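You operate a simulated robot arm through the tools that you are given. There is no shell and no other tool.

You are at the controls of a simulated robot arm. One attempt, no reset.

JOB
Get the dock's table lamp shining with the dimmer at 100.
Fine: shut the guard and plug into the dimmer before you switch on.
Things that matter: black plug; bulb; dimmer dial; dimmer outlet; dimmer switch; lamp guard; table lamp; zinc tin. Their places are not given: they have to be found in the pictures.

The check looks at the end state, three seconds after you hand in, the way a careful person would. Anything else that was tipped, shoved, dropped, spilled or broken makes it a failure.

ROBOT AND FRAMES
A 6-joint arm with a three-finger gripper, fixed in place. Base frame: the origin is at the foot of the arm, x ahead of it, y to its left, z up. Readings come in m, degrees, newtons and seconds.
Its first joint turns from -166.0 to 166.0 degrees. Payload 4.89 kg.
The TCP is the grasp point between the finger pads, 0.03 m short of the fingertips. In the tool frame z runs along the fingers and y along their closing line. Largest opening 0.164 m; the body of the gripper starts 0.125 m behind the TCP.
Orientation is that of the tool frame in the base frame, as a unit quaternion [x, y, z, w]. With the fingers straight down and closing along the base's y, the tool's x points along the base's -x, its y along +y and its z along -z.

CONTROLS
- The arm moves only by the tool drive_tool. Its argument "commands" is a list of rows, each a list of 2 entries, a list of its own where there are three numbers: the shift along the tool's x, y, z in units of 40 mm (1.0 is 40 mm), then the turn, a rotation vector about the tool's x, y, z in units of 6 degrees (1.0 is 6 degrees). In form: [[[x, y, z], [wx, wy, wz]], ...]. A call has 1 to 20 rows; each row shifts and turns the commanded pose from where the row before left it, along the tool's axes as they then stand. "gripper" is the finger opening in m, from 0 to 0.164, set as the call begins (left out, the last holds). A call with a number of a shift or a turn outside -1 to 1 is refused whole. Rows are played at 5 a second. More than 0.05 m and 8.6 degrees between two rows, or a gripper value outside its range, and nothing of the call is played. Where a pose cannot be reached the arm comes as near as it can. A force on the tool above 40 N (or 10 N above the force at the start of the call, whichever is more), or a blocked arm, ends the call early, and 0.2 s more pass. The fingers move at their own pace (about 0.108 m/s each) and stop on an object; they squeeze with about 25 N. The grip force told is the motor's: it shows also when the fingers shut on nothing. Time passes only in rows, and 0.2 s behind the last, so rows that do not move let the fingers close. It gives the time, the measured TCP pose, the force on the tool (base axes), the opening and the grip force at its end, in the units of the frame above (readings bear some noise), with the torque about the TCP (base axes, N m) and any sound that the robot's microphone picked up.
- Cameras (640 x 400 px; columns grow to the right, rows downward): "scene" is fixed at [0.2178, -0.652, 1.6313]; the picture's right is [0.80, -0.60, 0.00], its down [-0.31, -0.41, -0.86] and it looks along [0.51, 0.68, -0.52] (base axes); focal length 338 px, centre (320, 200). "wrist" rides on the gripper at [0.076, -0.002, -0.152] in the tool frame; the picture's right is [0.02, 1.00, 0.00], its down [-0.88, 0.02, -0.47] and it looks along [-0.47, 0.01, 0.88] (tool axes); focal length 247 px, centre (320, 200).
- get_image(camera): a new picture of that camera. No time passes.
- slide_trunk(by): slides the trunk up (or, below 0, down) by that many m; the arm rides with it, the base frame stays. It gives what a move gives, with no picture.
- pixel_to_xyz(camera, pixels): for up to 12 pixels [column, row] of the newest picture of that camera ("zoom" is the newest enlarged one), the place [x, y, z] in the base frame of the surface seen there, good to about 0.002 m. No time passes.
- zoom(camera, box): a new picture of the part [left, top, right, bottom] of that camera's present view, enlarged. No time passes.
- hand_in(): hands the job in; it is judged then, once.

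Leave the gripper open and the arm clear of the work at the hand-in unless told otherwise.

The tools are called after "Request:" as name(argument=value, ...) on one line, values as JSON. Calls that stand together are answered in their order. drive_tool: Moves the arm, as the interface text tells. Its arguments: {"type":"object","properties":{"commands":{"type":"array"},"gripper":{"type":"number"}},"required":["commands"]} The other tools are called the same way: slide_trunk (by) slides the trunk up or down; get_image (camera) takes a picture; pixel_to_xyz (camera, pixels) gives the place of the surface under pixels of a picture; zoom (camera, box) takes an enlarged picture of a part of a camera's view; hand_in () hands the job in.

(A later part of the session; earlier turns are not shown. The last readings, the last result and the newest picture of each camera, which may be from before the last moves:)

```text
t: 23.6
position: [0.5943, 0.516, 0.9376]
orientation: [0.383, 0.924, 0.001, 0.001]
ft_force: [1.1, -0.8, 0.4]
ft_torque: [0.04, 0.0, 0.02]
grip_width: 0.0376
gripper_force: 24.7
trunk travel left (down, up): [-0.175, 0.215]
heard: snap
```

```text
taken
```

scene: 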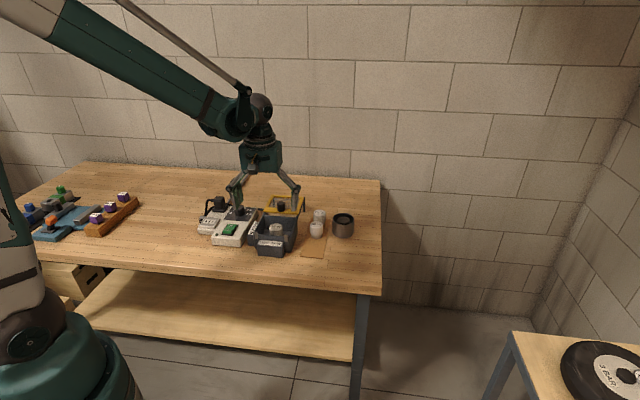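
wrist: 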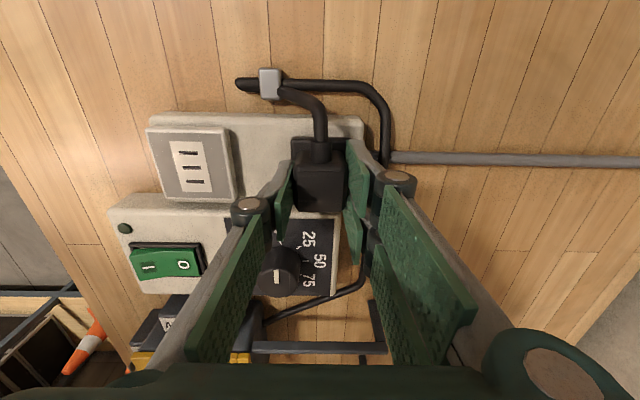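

The grip took hold at 0.0376, but the microphone heard a snap. I don't know what that was, so before lifting I'll check the plug, the switch and the guard closely.

Request:
zoom(camera="wrist", box=[260, 110, 380, 230])

Request:
zoom(camera="wrist", box=[100, 190, 280, 310])

Request:
zoom(camera="scene", box=[190, 175, 260, 235])

Request:
zoom(camera="scene", box=[225, 185, 365, 270])

```text
3.33 times, centred on (320, 170) of wrist
```

zoom: 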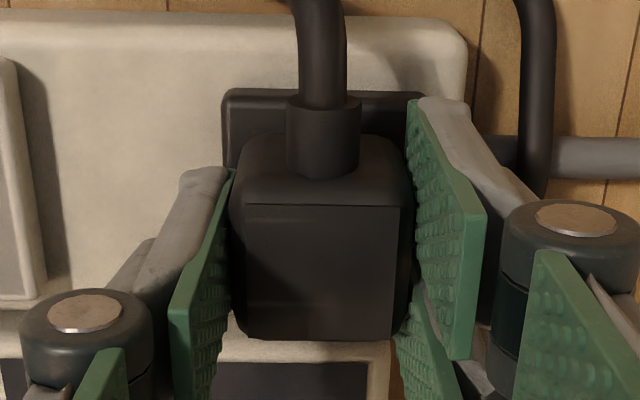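

```text
3.33 times, centred on (190, 250) of wrist
```

zoom: 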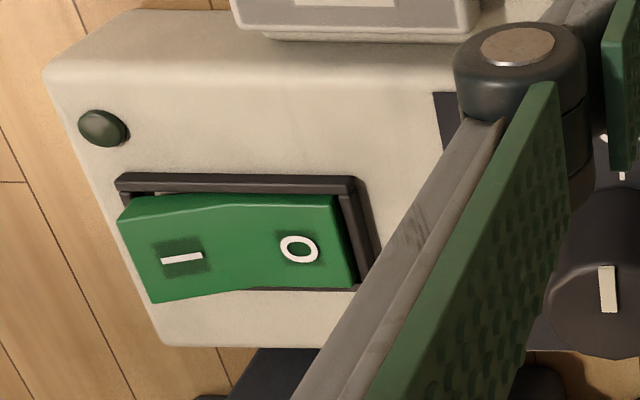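

```text
6.67 times, centred on (225, 205) of scene
```

zoom: 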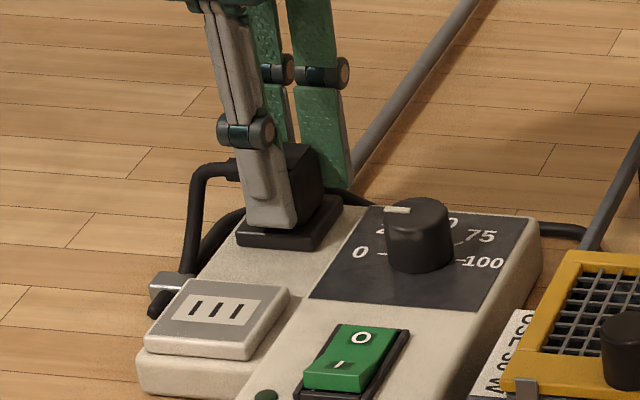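

```text
4.57 times, centred on (295, 228) of scene
```

zoom: 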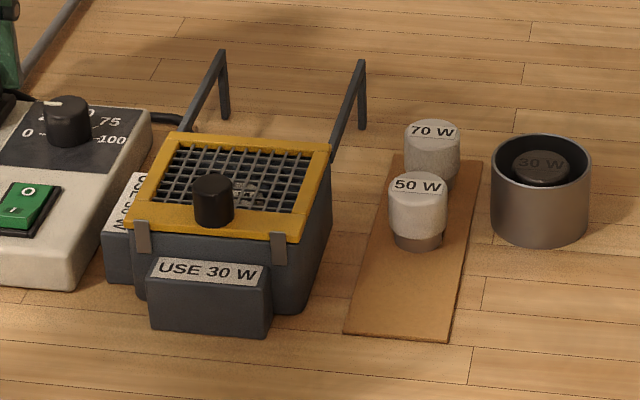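

Nothing looks broken: the plug body is whole and held, the rocker is still off, and the guard is shut. The snap may have been the plug moving in its parking block. I'll lift straight up in small steps and watch force and sound.

Request:
drive_tool(commands=[[[0, 0, -0.1], [0, 0, 0]], [[0, 0, -0.15], [0, 0, 0]], [[0, 0, -0.25], [0, 0, 0]], [[0, 0, -0.25], [0, 0, 0]], [[0, 0, -0.25], [0, 0, 0]], [[0, 0, 0], [0, 0, 0]]])

Request:
get_image(camera="wrist")

Request:
zoom(camera="scene", box=[190, 165, 270, 235])

```text
t: 25.0
position: [0.5938, 0.514, 0.9792]
orientation: [0.383, 0.924, 0.001, 0.001]
ft_force: [-0.1, -0.5, -1.7]
ft_torque: [-0.02, -0.03, 0.03]
grip_width: 0.0373
gripper_force: 25.3
trunk travel left (down, up): [-0.175, 0.215]
```

```text
taken
```

wrist: 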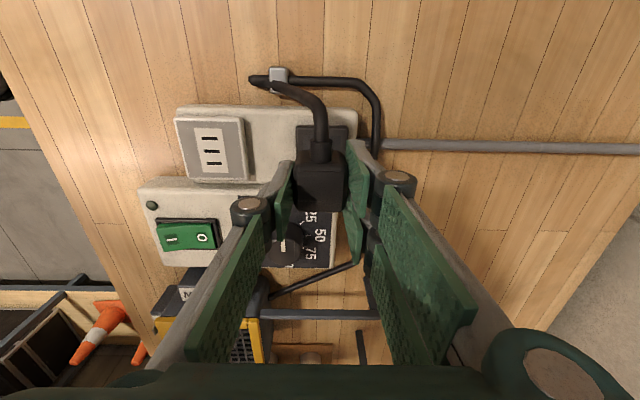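

```text
5.71 times, centred on (230, 200) of scene
```

zoom: 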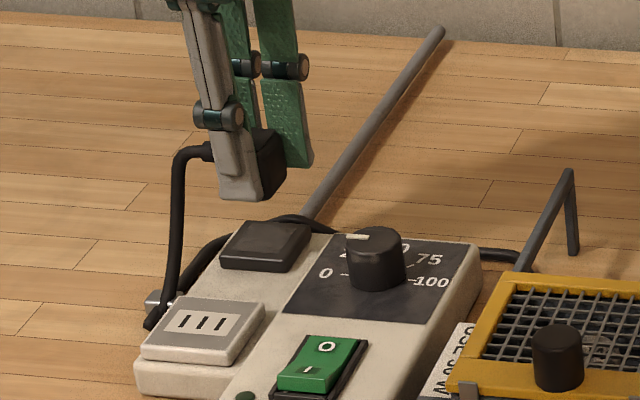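

The plug is out, and the parking block under it is a plain pad. I'll look for the prongs under the plug and at the outlet before moving across.

Request:
zoom(camera="scene", box=[205, 175, 245, 200])

Request:
zoom(camera="wrist", box=[160, 90, 360, 215])

Request:
pixel_to_xyz(camera="wrist", pixels=[[208, 138], [210, 151], [213, 163], [196, 151], [228, 151], [320, 130], [304, 165], [334, 165], [304, 195], [334, 195], [320, 180], [279, 75]])

```text
16.00 times, centred on (225, 188) of scene
```

zoom: 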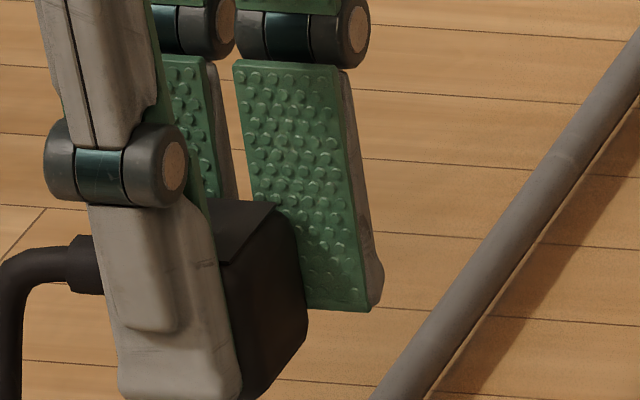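

```text
3.20 times, centred on (260, 152) of wrist
```

zoom: 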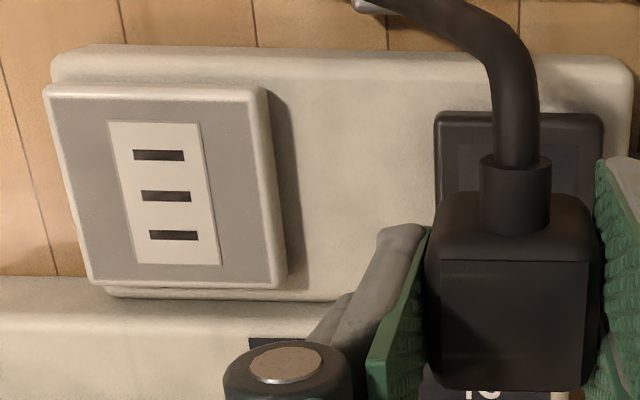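

```text
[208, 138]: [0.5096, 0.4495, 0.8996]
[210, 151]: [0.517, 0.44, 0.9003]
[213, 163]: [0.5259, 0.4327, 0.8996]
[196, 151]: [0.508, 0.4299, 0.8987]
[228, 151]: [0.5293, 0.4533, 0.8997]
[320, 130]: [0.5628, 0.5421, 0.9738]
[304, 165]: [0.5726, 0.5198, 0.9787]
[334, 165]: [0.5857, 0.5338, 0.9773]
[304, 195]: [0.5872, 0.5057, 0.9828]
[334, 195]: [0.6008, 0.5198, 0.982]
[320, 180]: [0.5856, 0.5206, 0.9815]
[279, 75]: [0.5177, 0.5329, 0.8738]
```

The slots' middle is again at about (0.5185, 0.4415). I'll read the corners of the held plug's top face to know how the plug sits relative to the tool.

Request:
pixel_to_xyz(camera="wrist", pixels=[[299, 173], [342, 173], [300, 207], [341, 207], [321, 173], [321, 208], [321, 190], [300, 190], [342, 190], [296, 158], [345, 158], [320, 160]])

Request:
drive_tool(commands=[[[0, 0, 0], [0, 0, 0]]])

```text
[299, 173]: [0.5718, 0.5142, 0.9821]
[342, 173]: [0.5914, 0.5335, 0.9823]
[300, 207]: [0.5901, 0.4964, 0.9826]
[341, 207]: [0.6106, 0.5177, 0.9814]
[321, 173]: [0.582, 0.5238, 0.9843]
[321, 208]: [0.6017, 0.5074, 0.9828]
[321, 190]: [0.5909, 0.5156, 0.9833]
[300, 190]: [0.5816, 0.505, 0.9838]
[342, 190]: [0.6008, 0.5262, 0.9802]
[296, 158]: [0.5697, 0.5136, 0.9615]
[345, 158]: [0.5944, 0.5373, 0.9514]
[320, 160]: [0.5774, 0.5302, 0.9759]
```

```text
t: 25.4
position: [0.5936, 0.5138, 0.9778]
orientation: [0.384, 0.924, 0.002, 0.001]
ft_force: [-0.1, -0.5, -1.0]
ft_torque: [0.0, 0.0, 0.04]
grip_width: 0.0377
gripper_force: 25.1
trunk travel left (down, up): [-0.175, 0.215]
```

The plug sits about 2 mm off the tool centre toward the cord side, and the lift left that unchanged. I'll carry it 0.104 m straight along the strip (tool −y) at this height to above the outlet.

Request:
drive_tool(commands=[[[0, -0.43, 0], [0, 0, 0]], [[0, -0.43, 0], [0, 0, 0]], [[0, -0.43, 0], [0, 0, 0]], [[0, -0.43, 0], [0, 0, 0]], [[0, -0.43, 0], [0, 0, 0]], [[0, -0.43, 0], [0, 0, 0]], [[0, 0, 0], [0, 0, 0]]])

Request:
get_image(camera="wrist")

Request:
zoom(camera="wrist", box=[250, 100, 400, 220])

Request:
zoom(camera="scene", box=[180, 175, 260, 245])

```text
t: 27.0
position: [0.5187, 0.4442, 0.9761]
orientation: [0.383, 0.924, 0.001, 0.001]
ft_force: [0.6, 0.3, -1.2]
ft_torque: [0.0, -0.03, -0.02]
grip_width: 0.0375
gripper_force: 25.0
trunk travel left (down, up): [-0.175, 0.215]
```

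```text
taken
```

wrist: 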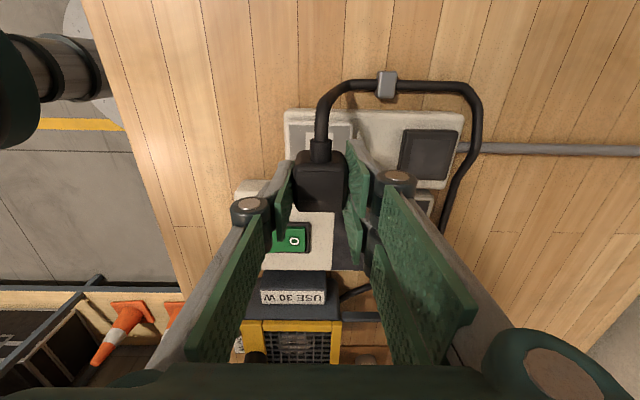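

```text
3.33 times, centred on (325, 160) of wrist
```

zoom: 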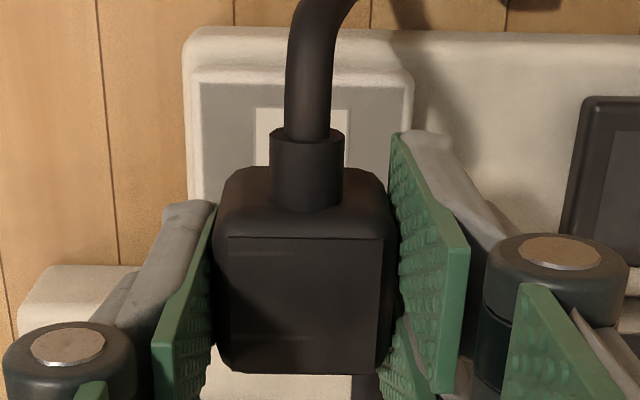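

```text
5.71 times, centred on (220, 210) of scene
```

zoom: 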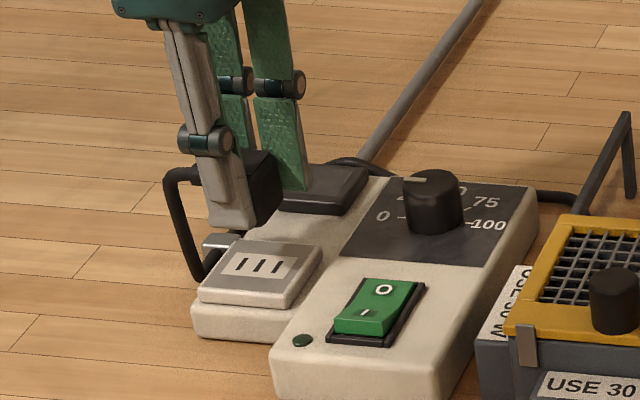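

The tool reads (0.5187, 0.4442) and the plug hangs over the outlet. I'll re-read the pose and the plug's top corners, to fix any sideways error before lowering.

Request:
drive_tool(commands=[[[0, 0, 0], [0, 0, 0]]])

Request:
get_image(camera="wrist")

Request:
pixel_to_xyz(camera="wrist", pixels=[[299, 173], [342, 173], [300, 207], [341, 207], [321, 173], [321, 208], [321, 190], [300, 190], [342, 190], [285, 140], [352, 130], [293, 122]])

Request:
drive_tool(commands=[[[0, 0, 0], [0, 0, 0]]])

```text
t: 27.4
position: [0.5207, 0.4436, 0.9758]
orientation: [0.382, 0.924, 0.001, 0.001]
ft_force: [0.0, 0.1, -1.0]
ft_torque: [0.0, -0.01, 0.01]
grip_width: 0.0376
gripper_force: 25.4
trunk travel left (down, up): [-0.175, 0.215]
```

```text
taken
```

wrist: 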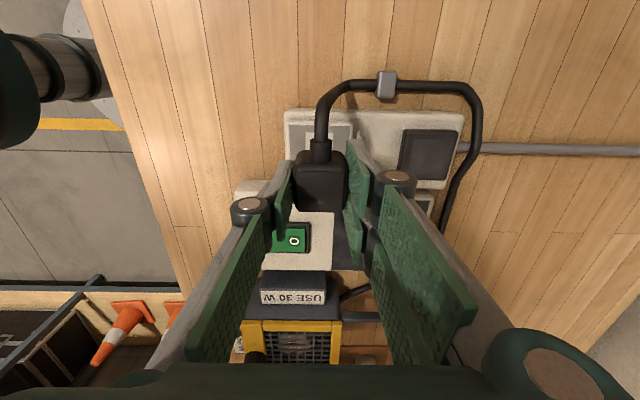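

```text
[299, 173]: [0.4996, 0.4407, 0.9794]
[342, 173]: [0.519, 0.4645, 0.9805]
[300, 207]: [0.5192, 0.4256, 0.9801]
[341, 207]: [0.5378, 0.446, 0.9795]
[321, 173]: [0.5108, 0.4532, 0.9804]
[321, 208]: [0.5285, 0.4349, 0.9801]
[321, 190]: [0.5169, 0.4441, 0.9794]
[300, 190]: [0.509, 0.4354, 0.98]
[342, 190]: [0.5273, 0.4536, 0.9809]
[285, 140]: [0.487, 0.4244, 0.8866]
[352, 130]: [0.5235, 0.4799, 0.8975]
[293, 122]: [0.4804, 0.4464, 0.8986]
```

```text
t: 27.8
position: [0.5212, 0.4422, 0.9765]
orientation: [0.383, 0.924, 0.001, 0.001]
ft_force: [-0.2, -0.8, -0.6]
ft_torque: [0.02, 0.02, -0.01]
grip_width: 0.0374
gripper_force: 25.1
trunk travel left (down, up): [-0.175, 0.215]
```

The plug's centre is about 2 mm too far along the strip and 1.5 mm toward the cord side of the slots. I'll correct both, then lower in 4 mm steps until just above the outlet face.

Request:
drive_tool(commands=[[[-0.035, -0.055, 0], [0, 0, 0]], [[0, 0, 0.1], [0, 0, 0]], [[0, 0, 0.1], [0, 0, 0]], [[0, 0, 0.1], [0, 0, 0]], [[0, 0, 0.1], [0, 0, 0]], [[0, 0, 0], [0, 0, 0]]])

Request:
get_image(camera="wrist")

Request:
zoom(camera="scene", box=[185, 190, 245, 240])

Request:
pixel_to_xyz(camera="wrist", pixels=[[299, 173], [342, 173], [300, 207], [341, 207], [321, 173], [321, 208], [321, 190], [300, 190], [342, 190]])

```text
t: 29.2
position: [0.5196, 0.4398, 0.9617]
orientation: [0.383, 0.924, 0.001, 0.002]
ft_force: [-0.2, -0.5, -1.1]
ft_torque: [-0.03, 0.0, -0.01]
grip_width: 0.0373
gripper_force: 24.9
trunk travel left (down, up): [-0.175, 0.215]
```

```text
taken
```

wrist: 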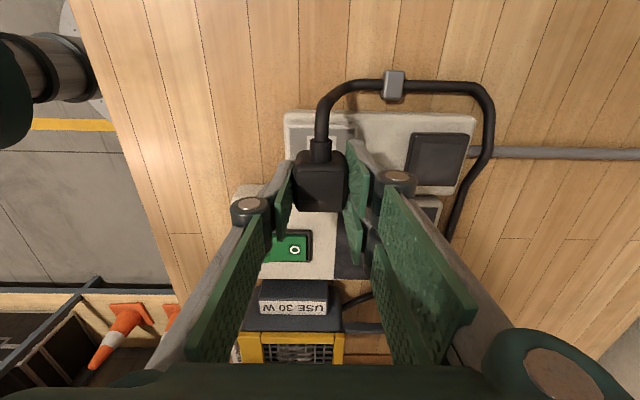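

```text
8.00 times, centred on (215, 215) of scene
```

zoom: 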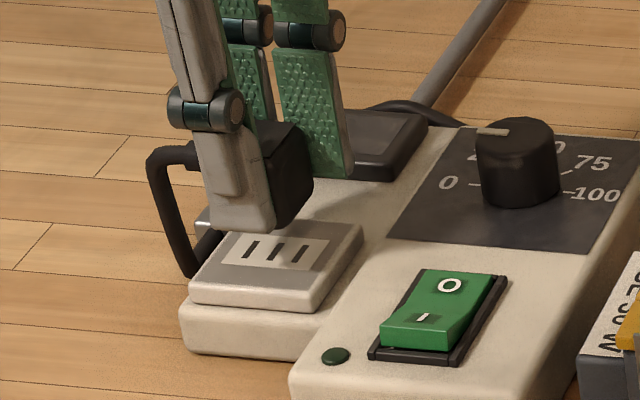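

```text
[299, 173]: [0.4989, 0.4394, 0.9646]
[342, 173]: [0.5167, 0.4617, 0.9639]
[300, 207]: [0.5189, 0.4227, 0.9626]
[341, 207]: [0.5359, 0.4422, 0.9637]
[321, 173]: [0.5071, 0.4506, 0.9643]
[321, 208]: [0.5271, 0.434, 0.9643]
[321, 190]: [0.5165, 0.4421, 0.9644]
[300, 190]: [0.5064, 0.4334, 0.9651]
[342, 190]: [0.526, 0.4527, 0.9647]
```

The plug's centre now reads (0.5176, 0.4415), within 1 mm of the slots' middle. I'll lower on in 3-4 mm steps, watching for contact and sound.

Request:
drive_tool(commands=[[[0, 0, 0.1], [0, 0, 0]], [[0, 0, 0.1], [0, 0, 0]], [[0, 0, 0.1], [0, 0, 0]], [[0, 0, 0.08], [0, 0, 0]], [[0, 0, 0], [0, 0, 0]]])

Request:
zoom(camera="scene", box=[185, 190, 245, 240])

Request:
get_image(camera="wrist")

Request:
pixel_to_xyz(camera="wrist", pixels=[[299, 173], [342, 173], [300, 207], [341, 207], [321, 190]])

```text
t: 30.4
position: [0.5192, 0.4401, 0.9464]
orientation: [0.383, 0.924, 0.001, 0.002]
ft_force: [0.2, 0.7, -0.9]
ft_torque: [0.04, -0.01, 0.01]
grip_width: 0.0375
gripper_force: 24.9
trunk travel left (down, up): [-0.175, 0.215]
```

```text
8.00 times, centred on (215, 215) of scene
```

zoom: 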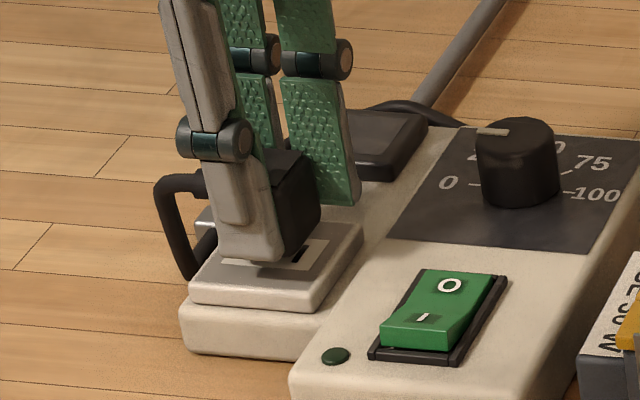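

```text
taken
```

wrist: 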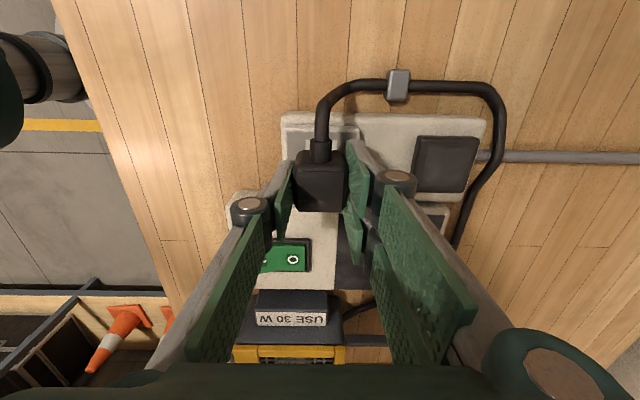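

```text
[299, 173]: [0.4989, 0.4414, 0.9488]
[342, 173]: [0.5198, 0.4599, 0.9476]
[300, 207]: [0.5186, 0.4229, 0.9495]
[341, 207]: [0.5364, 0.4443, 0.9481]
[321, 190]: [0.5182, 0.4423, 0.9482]
```

The plug is still centred at (0.5184, 0.4421), with about 6 mm left to the face. I'll press down in 2 mm steps.

Request:
drive_tool(commands=[[[0, 0, 0.05], [0, 0, 0]], [[0, 0, 0.05], [0, 0, 0]], [[0, 0, 0.05], [0, 0, 0]], [[0, 0, 0.05], [0, 0, 0]], [[0, 0, 0], [0, 0, 0]]])

Request:
zoom(camera="scene", box=[185, 190, 245, 240])

Request:
get_image(camera="wrist")

Request:
pixel_to_xyz(camera="wrist", pixels=[[299, 173], [342, 173], [300, 207], [341, 207], [321, 190]])

```text
t: 31.6
position: [0.5205, 0.442, 0.9381]
orientation: [0.383, 0.924, 0.0, 0.001]
ft_force: [0.5, -0.3, -1.0]
ft_torque: [-0.05, 0.01, 0.02]
grip_width: 0.0374
gripper_force: 25.0
trunk travel left (down, up): [-0.175, 0.215]
```

```text
8.00 times, centred on (215, 215) of scene
```

zoom: 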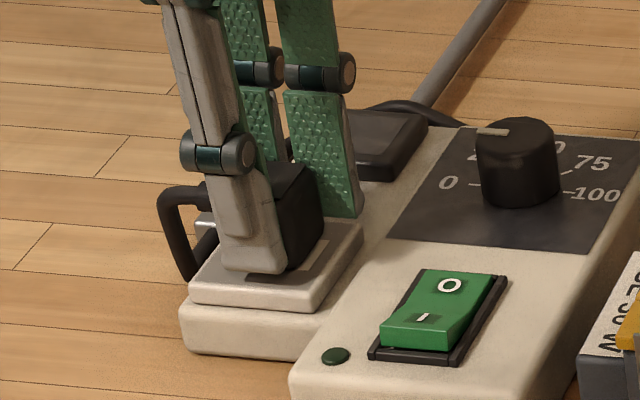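

```text
taken
```

wrist: 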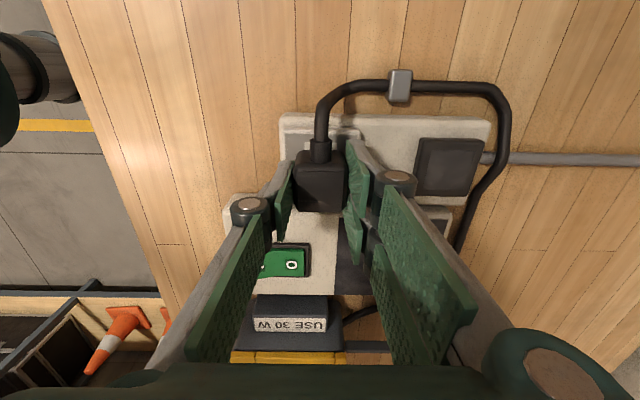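

```text
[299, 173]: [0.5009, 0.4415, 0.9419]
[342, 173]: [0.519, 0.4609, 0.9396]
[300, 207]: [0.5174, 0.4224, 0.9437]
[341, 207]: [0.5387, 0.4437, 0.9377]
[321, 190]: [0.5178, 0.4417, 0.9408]
```

Still no contact force at TCP z 0.938. I'll keep pressing in 2 mm steps until it seats.

Request:
drive_tool(commands=[[[0, 0, 0.05], [0, 0, 0]], [[0, 0, 0.05], [0, 0, 0]], [[0, 0, 0.05], [0, 0, 0]], [[0, 0, 0], [0, 0, 0]]])

Request:
zoom(camera="scene", box=[185, 190, 245, 240])

Request:
zoom(camera="wrist", box=[250, 100, 400, 220])

```text
t: 32.6
position: [0.5205, 0.4401, 0.9333]
orientation: [0.383, 0.924, 0.003, 0.002]
ft_force: [9.8, 11.8, 20.1]
ft_torque: [0.43, -0.35, -0.03]
grip_width: 0.0377
gripper_force: 24.7
trunk travel left (down, up): [-0.175, 0.215]
heard: snap
```

```text
8.00 times, centred on (215, 215) of scene
```

zoom: 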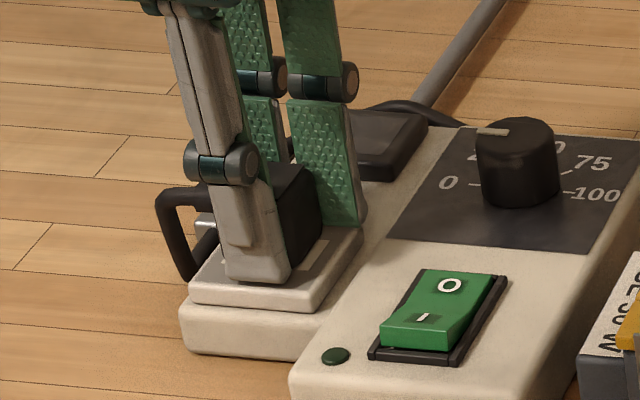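

```text
3.33 times, centred on (325, 160) of wrist
```

zoom: 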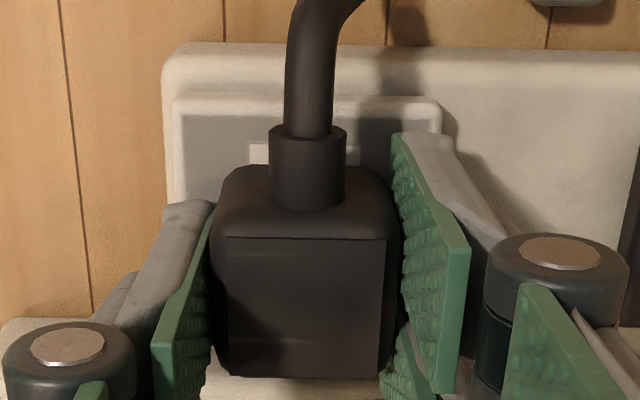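

A snap came with 20 N of upward force, so the plug has clicked into the outlet. I'll open the fingers, see whether it stays, then rise.

Request:
drive_tool(commands=[[[0, 0, 0], [0, 0, 0]], [[0, 0, 0], [0, 0, 0]]], gripper=0.08)

Request:
drive_tool(commands=[[[0, 0, -0.5], [0, 0, 0]], [[0, 0, -1], [0, 0, 0]], [[0, 0, -1], [0, 0, 0]], [[0, 0, -0.6], [0, 0, 0]], [[0, 0, 0], [0, 0, 0]]])

Request:
get_image(camera="wrist")

Request:
zoom(camera="wrist", box=[240, 90, 420, 210])

Request:
zoom(camera="scene", box=[185, 190, 245, 240])

```text
t: 33.2
position: [0.5203, 0.4395, 0.9328]
orientation: [0.383, 0.924, 0.002, 0.002]
ft_force: [0.3, -0.7, 0.0]
ft_torque: [0.01, 0.02, -0.05]
grip_width: 0.08
gripper_force: 0.1
trunk travel left (down, up): [-0.175, 0.215]
```

```text
t: 34.4
position: [0.5193, 0.4404, 1.0564]
orientation: [0.382, 0.924, 0.001, 0.001]
ft_force: [-0.3, 0.0, 0.4]
ft_torque: [0.04, -0.06, 0.01]
grip_width: 0.08
gripper_force: 0.1
trunk travel left (down, up): [-0.175, 0.215]
```

```text
taken
```

wrist: 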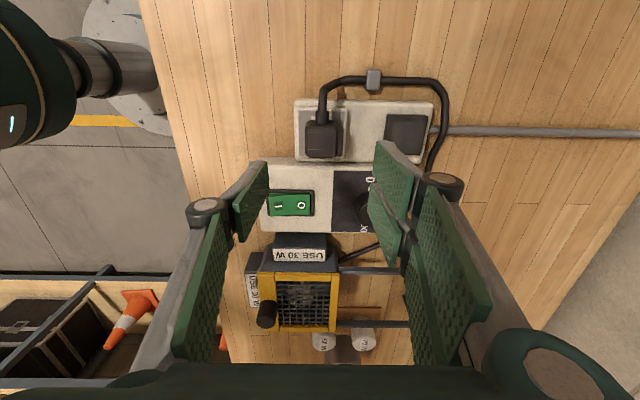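

```text
3.33 times, centred on (330, 150) of wrist
```

zoom: 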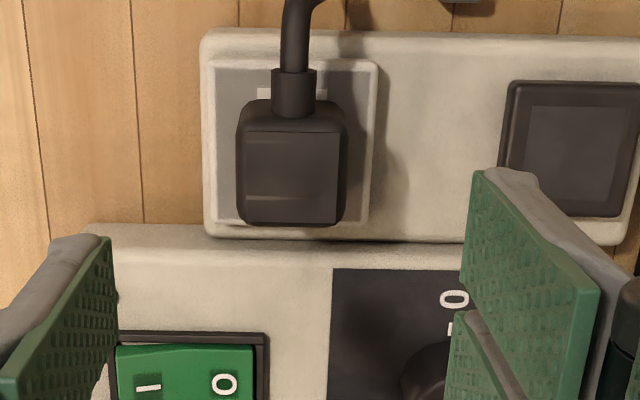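

```text
8.00 times, centred on (215, 215) of scene
```

zoom: 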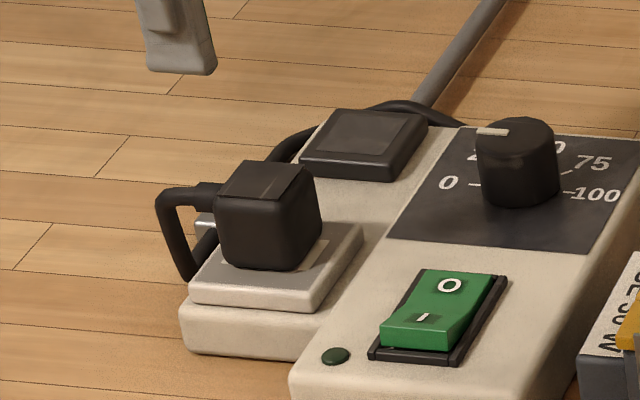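

The plug is upright and flush in the outlet, and the parking block is empty. Next is the dial: I'll move above it near (0.625, 0.415) and turn the tool back 90° to leave room for the clockwise turn toward 100.

Request:
drive_tool(commands=[[[-0.777, 0.483, 0], [0, 0, 0]], [[-0.777, 0.483, 0], [0, 0, 0]], [[-0.777, 0.483, 0], [0, 0, 0]], [[0, 0, 0], [0, 0, 0]]])

Request:
get_image(camera="wrist")

Request:
zoom(camera="wrist", box=[260, 90, 380, 190])

Request:
zoom(camera="scene", box=[220, 190, 270, 230])

```text
t: 35.4
position: [0.6267, 0.417, 1.0604]
orientation: [0.383, 0.924, 0.002, 0.001]
ft_force: [1.1, 0.5, -0.8]
ft_torque: [-0.02, 0.04, 0.02]
grip_width: 0.0798
gripper_force: 0.0
trunk travel left (down, up): [-0.175, 0.215]
```

```text
taken
```

wrist: 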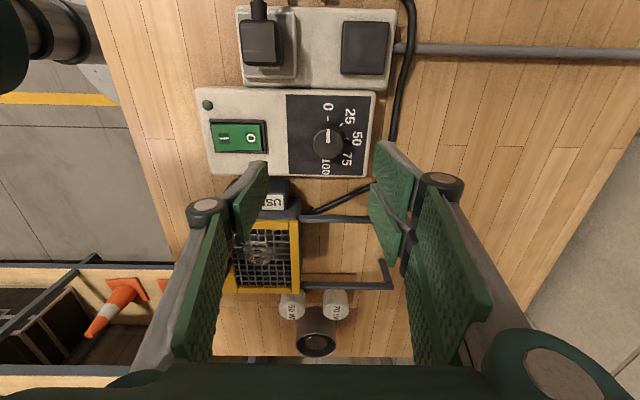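

```text
4.00 times, centred on (320, 140) of wrist
```

zoom: 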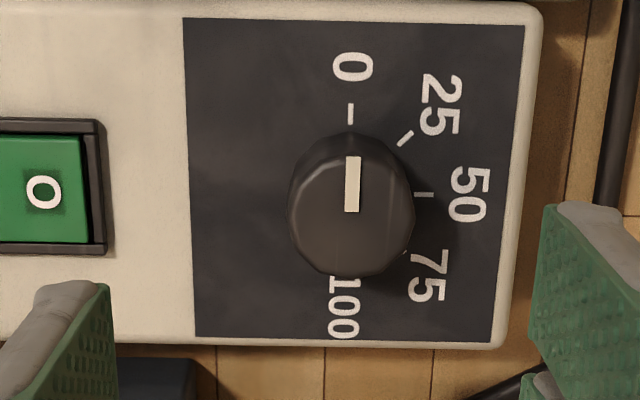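

```text
10.00 times, centred on (245, 210) of scene
```

zoom: 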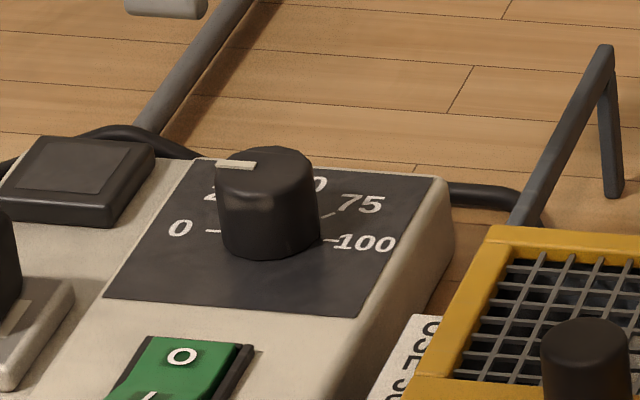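

The dial's mark points at 0, and the scale runs clockwise from above: 25, 50 at the far side, 75, 100 opposite 0. So the dial needs about 180°. I'll read the dial's top face and the ticks to get its centre.

Request:
pixel_to_xyz(camera="wrist", pixels=[[328, 143], [315, 143], [341, 143], [328, 131], [328, 155], [319, 134], [337, 134], [319, 152], [337, 152], [327, 119], [346, 139], [341, 125]])

Request:
zoom(camera="wrist", box=[300, 115, 356, 165])

```text
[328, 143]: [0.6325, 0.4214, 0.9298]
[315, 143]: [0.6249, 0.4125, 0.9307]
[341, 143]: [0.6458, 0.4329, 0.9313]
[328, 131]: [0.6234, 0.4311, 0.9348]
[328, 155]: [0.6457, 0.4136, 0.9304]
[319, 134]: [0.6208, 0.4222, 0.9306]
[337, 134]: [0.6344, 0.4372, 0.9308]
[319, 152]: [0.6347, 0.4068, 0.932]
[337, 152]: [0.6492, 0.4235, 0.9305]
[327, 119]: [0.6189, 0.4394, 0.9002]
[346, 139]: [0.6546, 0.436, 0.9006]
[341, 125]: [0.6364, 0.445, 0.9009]
```

```text
8.00 times, centred on (328, 140) of wrist
```

zoom: 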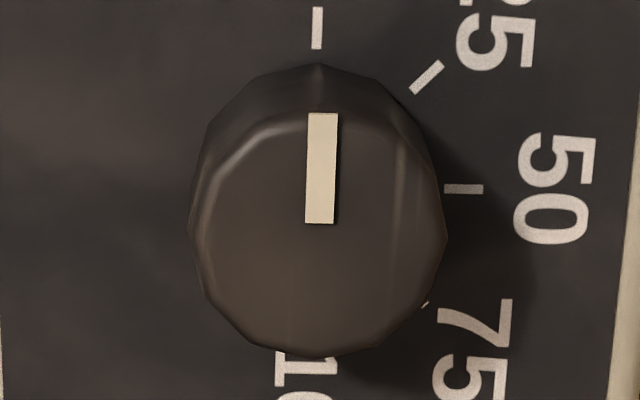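

The dial's centre comes out at about (0.634, 0.421) from its top face and the ticks, with its top at 0.931 and a diameter of about 34 mm. I'll turn the tool back −90° here, then check its alignment before descending.

Request:
drive_tool(commands=[[[0, 0, 0], [0, 0, -1]], [[0, 0, 0], [0, 0, -1]], [[0, 0, 0], [0, 0, -1]], [[0, 0, 0], [0, 0, -1]], [[0, 0, 0], [0, 0, -1]], [[0, 0, 0], [0, 0, -1]], [[0, 0, 0], [0, 0, -1]], [[0, 0, 0], [0, 0, -1]], [[0, 0, 0], [0, 0, -1]], [[0, 0, 0], [0, 0, -1]], [[0, 0, 0], [0, 0, -1]], [[0, 0, 0], [0, 0, -1]], [[0, 0, 0], [0, 0, -1]], [[0, 0, 0], [0, 0, -1]], [[0, 0, 0], [0, 0, -1]], [[0, 0, 0], [0, 0, 0]]])

Request:
get_image(camera="wrist")

Request:
zoom(camera="wrist", box=[280, 100, 370, 180])

```text
t: 38.8
position: [0.625, 0.4152, 1.0575]
orientation: [-0.383, 0.924, 0.0, 0.002]
ft_force: [-0.1, 0.5, 1.0]
ft_torque: [0.03, 0.05, -0.03]
grip_width: 0.0799
gripper_force: 0.1
trunk travel left (down, up): [-0.175, 0.215]
```

```text
taken
```

wrist: 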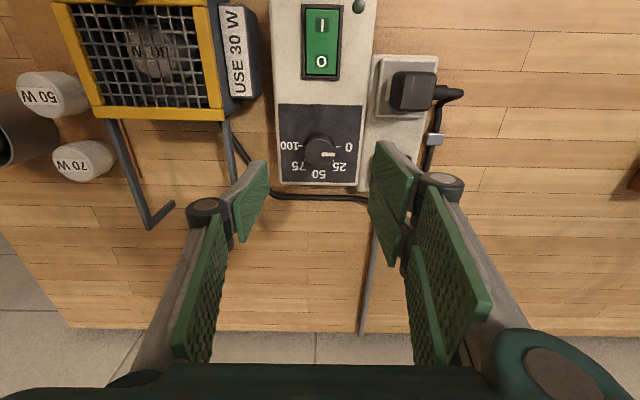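

```text
5.00 times, centred on (325, 140) of wrist
```

zoom: 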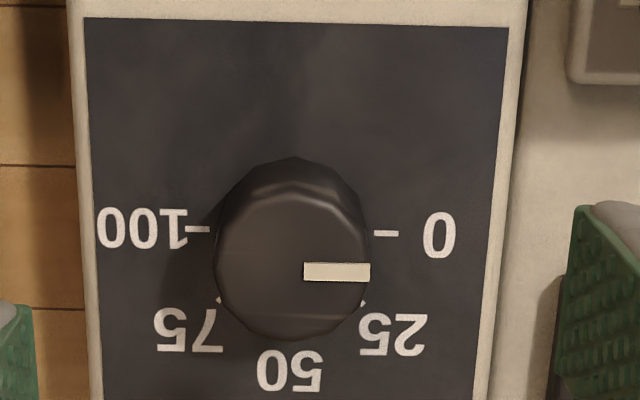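

I'll read the dial again from this side: the midpoint of the 0 and 100 ticks, at pixels (338, 147) and (301, 146), gives the axis.

Request:
pixel_to_xyz(camera="wrist", pixels=[[338, 147], [301, 146], [319, 154], [305, 154], [333, 154], [319, 142], [319, 165], [307, 146], [332, 146], [307, 162], [332, 162], [322, 154]])

Request:
drive_tool(commands=[[[0, 0, 0], [0, 0, 0]]])

```text
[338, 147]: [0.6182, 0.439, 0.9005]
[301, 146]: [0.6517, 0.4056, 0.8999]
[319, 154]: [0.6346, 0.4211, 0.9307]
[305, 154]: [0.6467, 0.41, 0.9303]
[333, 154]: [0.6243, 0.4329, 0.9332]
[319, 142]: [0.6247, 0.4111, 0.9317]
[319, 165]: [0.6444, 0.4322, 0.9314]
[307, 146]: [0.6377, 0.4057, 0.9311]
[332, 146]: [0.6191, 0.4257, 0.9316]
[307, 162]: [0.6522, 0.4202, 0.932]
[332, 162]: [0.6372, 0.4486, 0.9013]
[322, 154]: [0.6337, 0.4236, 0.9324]
```

```text
t: 39.2
position: [0.6254, 0.4145, 1.0561]
orientation: [-0.382, 0.924, 0.0, 0.001]
ft_force: [0.0, -0.4, -0.5]
ft_torque: [0.05, 0.03, 0.01]
grip_width: 0.0798
gripper_force: 0.1
trunk travel left (down, up): [-0.175, 0.215]
```

The dial's axis is at (0.635, 0.4217). I'll shift over it and lower to TCP z 0.941, with the tips at about 0.911 beside the dial and above the panel at 0.900.

Request:
drive_tool(commands=[[[-0.293, -0.053, 0], [0, 0, 0]], [[0, 0, 0.8], [0, 0, 0]], [[0, 0, 0.8], [0, 0, 0]], [[0, 0, 0.8], [0, 0, 0]], [[0, 0, 0.45], [0, 0, 0]], [[0, 0, 0], [0, 0, 0]]])

Request:
get_image(camera="wrist")

Request:
zoom(camera="scene", box=[200, 180, 280, 240])

```text
t: 40.6
position: [0.6363, 0.4224, 0.9417]
orientation: [-0.383, 0.924, -0.001, 0.001]
ft_force: [0.3, 0.8, -0.3]
ft_torque: [0.0, 0.02, 0.01]
grip_width: 0.0799
gripper_force: 0.0
trunk travel left (down, up): [-0.175, 0.215]
```

```text
taken
```

wrist: 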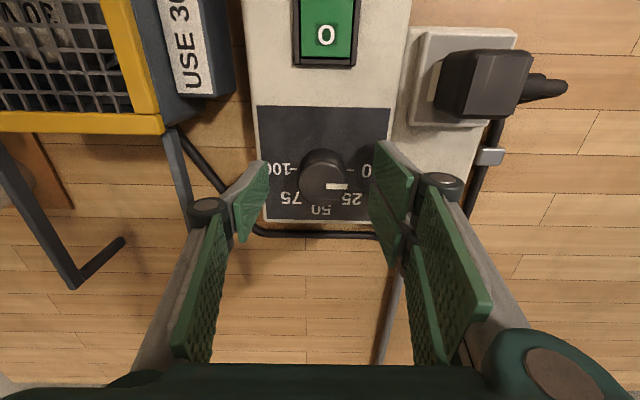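

```text
6.67 times, centred on (240, 210) of scene
```

zoom: 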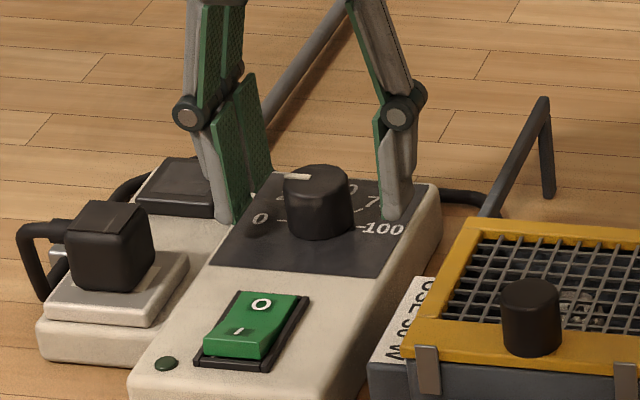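

The fingers straddle the dial evenly. I'll close on it.

Request:
drive_tool(commands=[[[0, 0, 0], [0, 0, 0]], [[0, 0, 0], [0, 0, 0]], [[0, 0, 0], [0, 0, 0]]], gripper=0.02)

Request:
zoom(camera="wrist", box=[260, 120, 380, 220])

```text
t: 41.4
position: [0.6358, 0.4227, 0.9425]
orientation: [-0.382, 0.924, 0.0, 0.001]
ft_force: [-13.8, 9.7, -6.5]
ft_torque: [0.63, 0.3, -0.07]
grip_width: 0.0364
gripper_force: 45.1
trunk travel left (down, up): [-0.175, 0.215]
```

```text
4.00 times, centred on (320, 170) of wrist
```

zoom: 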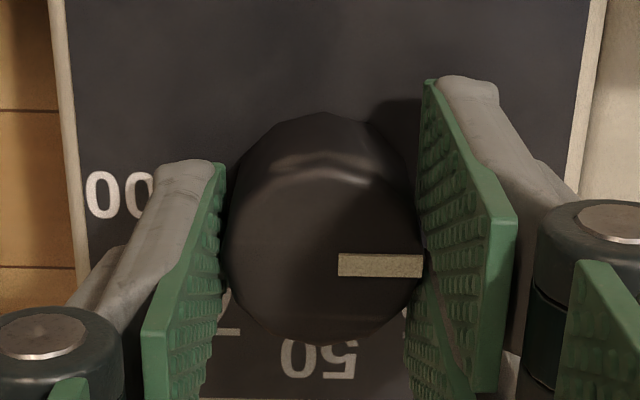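

The dial is gripped at 0.0364, with a side load of about 17 N from being 1 mm off centre. I'll ease 1 mm in tool +y and turn the first 30° to see whether the dial follows.

Request:
drive_tool(commands=[[[0, 0.025, 0], [0, 0, 0]], [[0, 0, 0], [0, 0, 1]], [[0, 0, 0], [0, 0, 1]], [[0, 0, 0], [0, 0, 1]], [[0, 0, 0], [0, 0, 1]], [[0, 0, 0], [0, 0, 1]], [[0, 0, 0], [0, 0, 0]]])

Request:
zoom(camera="wrist", box=[260, 120, 380, 220])

Request:
zoom(camera="scene", box=[200, 180, 280, 240])

```text
t: 43.0
position: [0.6362, 0.422, 0.9421]
orientation: [-0.131, 0.991, 0.0, 0.002]
ft_force: [-1.5, 5.9, 5.2]
ft_torque: [-0.01, 0.45, 0.0]
grip_width: 0.0366
gripper_force: 44.9
trunk travel left (down, up): [-0.175, 0.215]
```

```text
4.00 times, centred on (320, 170) of wrist
```

zoom: 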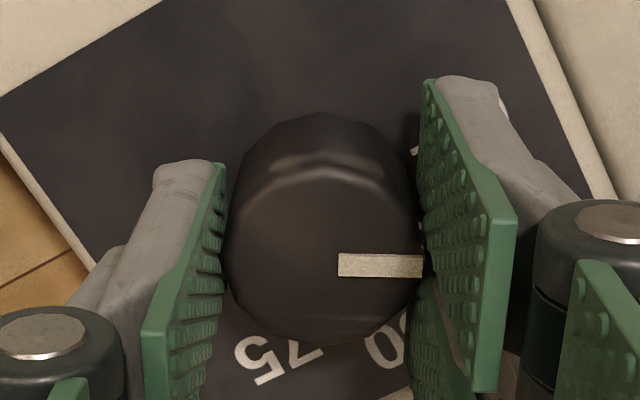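

```text
6.67 times, centred on (240, 210) of scene
```

zoom: 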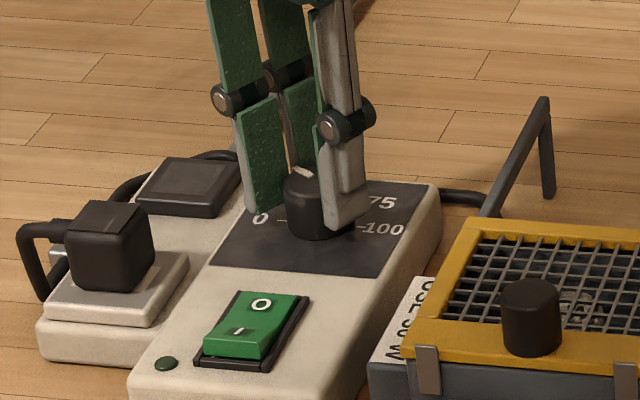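

The mark turned with the fingers, so the dial follows without slipping. I'll turn another 60°, back to the tool angle I've already used.

Request:
drive_tool(commands=[[[0, 0, 0], [0, 0, 1]], [[0, 0, 0], [0, 0, 1]], [[0, 0, 0], [0, 0, 1]], [[0, 0, 0], [0, 0, 1]], [[0, 0, 0], [0, 0, 1]], [[0, 0, 0], [0, 0, 1]], [[0, 0, 0], [0, 0, 1]], [[0, 0, 0], [0, 0, 1]], [[0, 0, 0], [0, 0, 1]], [[0, 0, 0], [0, 0, 1]], [[0, 0, 0], [0, 0, 0]]])

Request:
zoom(camera="wrist", box=[260, 120, 380, 220])

```text
t: 45.4
position: [0.6352, 0.4217, 0.942]
orientation: [0.382, 0.924, 0.001, 0.002]
ft_force: [-5.7, -10.4, -6.1]
ft_torque: [-0.4, 0.15, -0.01]
grip_width: 0.0366
gripper_force: 44.7
trunk travel left (down, up): [-0.175, 0.215]
```

```text
4.00 times, centred on (320, 170) of wrist
```

zoom: 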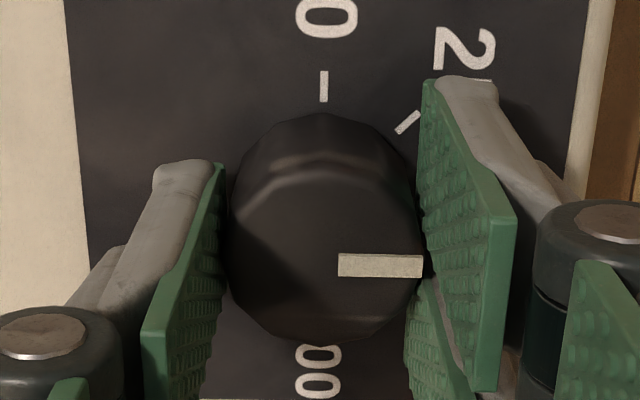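

The mark is now at 50. I'll open to 0.08 and turn the tool back −90° in place. The open fingers sweep only about 5 cm around the dial, clear of the plug, the pad and the lamp. Then I'll regrip.

Request:
drive_tool(commands=[[[0, 0, 0], [0, 0, 0]], [[0, 0, 0], [0, 0, 0]]], gripper=0.08)

Request:
drive_tool(commands=[[[0, 0, 0], [0, 0, -1]], [[0, 0, 0], [0, 0, -1]], [[0, 0, 0], [0, 0, -1]], [[0, 0, 0], [0, 0, -1]], [[0, 0, 0], [0, 0, -1]], [[0, 0, 0], [0, 0, -1]], [[0, 0, 0], [0, 0, -1]], [[0, 0, 0], [0, 0, -1]], [[0, 0, 0], [0, 0, -1]], [[0, 0, 0], [0, 0, -1]], [[0, 0, 0], [0, 0, -1]], [[0, 0, 0], [0, 0, -1]], [[0, 0, 0], [0, 0, -1]], [[0, 0, 0], [0, 0, -1]], [[0, 0, 0], [0, 0, -1]], [[0, 0, 0], [0, 0, 0]]])

Request:
get_image(camera="wrist")

Request:
zoom(camera="wrist", box=[260, 120, 380, 220])

```text
t: 46.0
position: [0.6351, 0.4232, 0.9415]
orientation: [0.382, 0.924, 0.001, 0.002]
ft_force: [0.4, 0.7, 0.9]
ft_torque: [-0.04, -0.02, 0.01]
grip_width: 0.0801
gripper_force: 0.1
trunk travel left (down, up): [-0.175, 0.215]
```

```text
t: 49.4
position: [0.6356, 0.4214, 0.9429]
orientation: [-0.384, 0.923, 0.0, 0.002]
ft_force: [0.4, -0.1, -0.6]
ft_torque: [0.02, 0.02, 0.03]
grip_width: 0.08
gripper_force: 0.0
trunk travel left (down, up): [-0.175, 0.215]
```

```text
taken
```

wrist: 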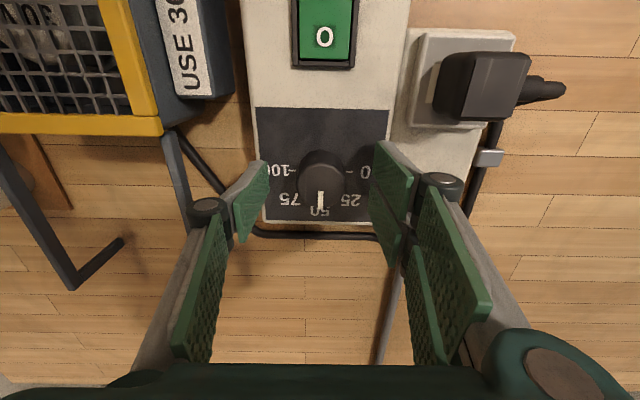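

```text
4.00 times, centred on (320, 170) of wrist
```

zoom: 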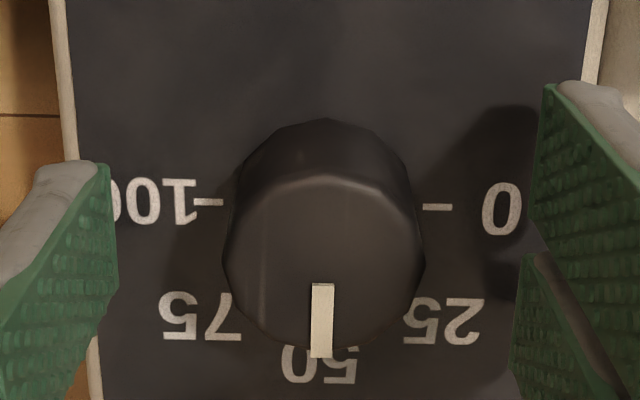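

The dial stayed at 50. I'll close again and turn another 90°, stopping if the force rises at the end of the scale.

Request:
drive_tool(commands=[[[0, 0, 0], [0, 0, 0]], [[0, 0, 0], [0, 0, 0]], [[0, 0, 0], [0, 0, 0]]], gripper=0.02)

Request:
drive_tool(commands=[[[0, 0, 0], [0, 0, 1]], [[0, 0, 0], [0, 0, 1]], [[0, 0, 0], [0, 0, 1]], [[0, 0, 0], [0, 0, 1]], [[0, 0, 0], [0, 0, 1]], [[0, 0, 0], [0, 0, 1]], [[0, 0, 0], [0, 0, 1]], [[0, 0, 0], [0, 0, 1]], [[0, 0, 0], [0, 0, 1]], [[0, 0, 0], [0, 0, 1]], [[0, 0, 0], [0, 0, 1]], [[0, 0, 0], [0, 0, 1]], [[0, 0, 0], [0, 0, 1]], [[0, 0, 0], [0, 0, 1]], [[0, 0, 0], [0, 0, 1]], [[0, 0, 0], [0, 0, 0]]])

Request:
zoom(camera="wrist", box=[260, 120, 380, 220])

```text
t: 50.2
position: [0.635, 0.4215, 0.9417]
orientation: [-0.383, 0.924, 0.0, 0.002]
ft_force: [-2.7, 2.7, -2.2]
ft_torque: [0.16, -0.01, 0.01]
grip_width: 0.0363
gripper_force: 44.9
trunk travel left (down, up): [-0.175, 0.215]
```

```text
t: 52.8
position: [0.6349, 0.4225, 0.9423]
orientation: [0.2, 0.98, 0.001, 0.001]
ft_force: [-5.1, 0.0, -12.0]
ft_torque: [-0.18, -0.23, -0.03]
grip_width: 0.0364
gripper_force: 45.0
trunk travel left (down, up): [-0.175, 0.215]
stopped in row 12: the force on the tool passed its limit at 41 N (the readings are from after the stop); the commanded pose is now the measured one
```

```text
4.00 times, centred on (320, 170) of wrist
```

zoom: 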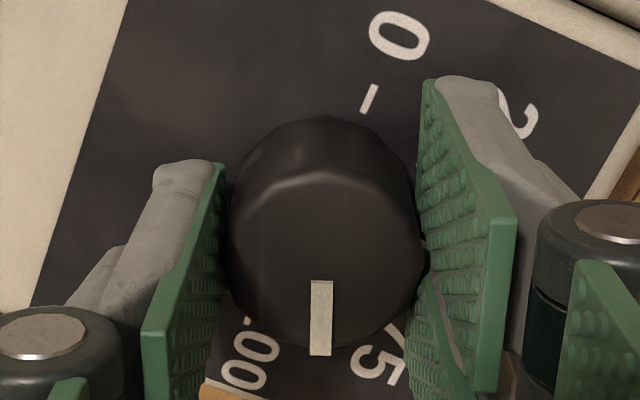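

The turn stopped at 41 N after about 68°, with the mark roughly between 75 and 100. The after-stop load is small, so it was binding rather than an end stop. I'll turn the remaining 22° more gently.

Request:
drive_tool(commands=[[[0, 0, 0], [0, 0, 0]], [[0, 0, 0], [0, 0, 0.46]], [[0, 0, 0], [0, 0, 0.46]], [[0, 0, 0], [0, 0, 0.46]], [[0, 0, 0], [0, 0, 0.46]], [[0, 0, 0], [0, 0, 0.46]], [[0, 0, 0], [0, 0, 0.46]], [[0, 0, 0], [0, 0, 0.46]], [[0, 0, 0], [0, 0, 0.46]], [[0, 0, 0], [0, 0, 0]]])

Request:
zoom(camera="wrist", box=[260, 120, 380, 220])

```text
t: 55.0
position: [0.6349, 0.4235, 0.9428]
orientation: [0.384, 0.923, 0.0, 0.001]
ft_force: [-15.7, -5.4, -8.4]
ft_torque: [-0.33, 0.43, 0.3]
grip_width: 0.0361
gripper_force: 45.2
trunk travel left (down, up): [-0.175, 0.215]
```

```text
4.00 times, centred on (320, 170) of wrist
```

zoom: 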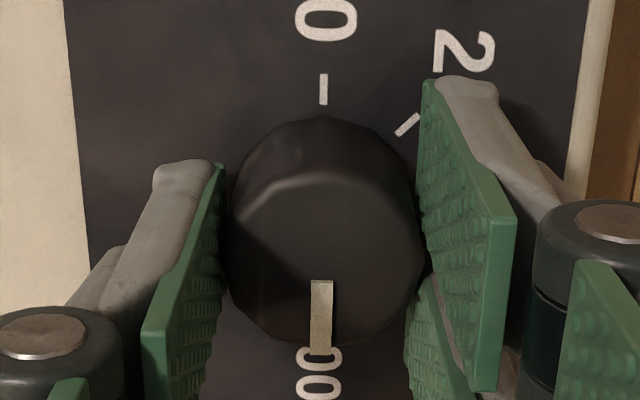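

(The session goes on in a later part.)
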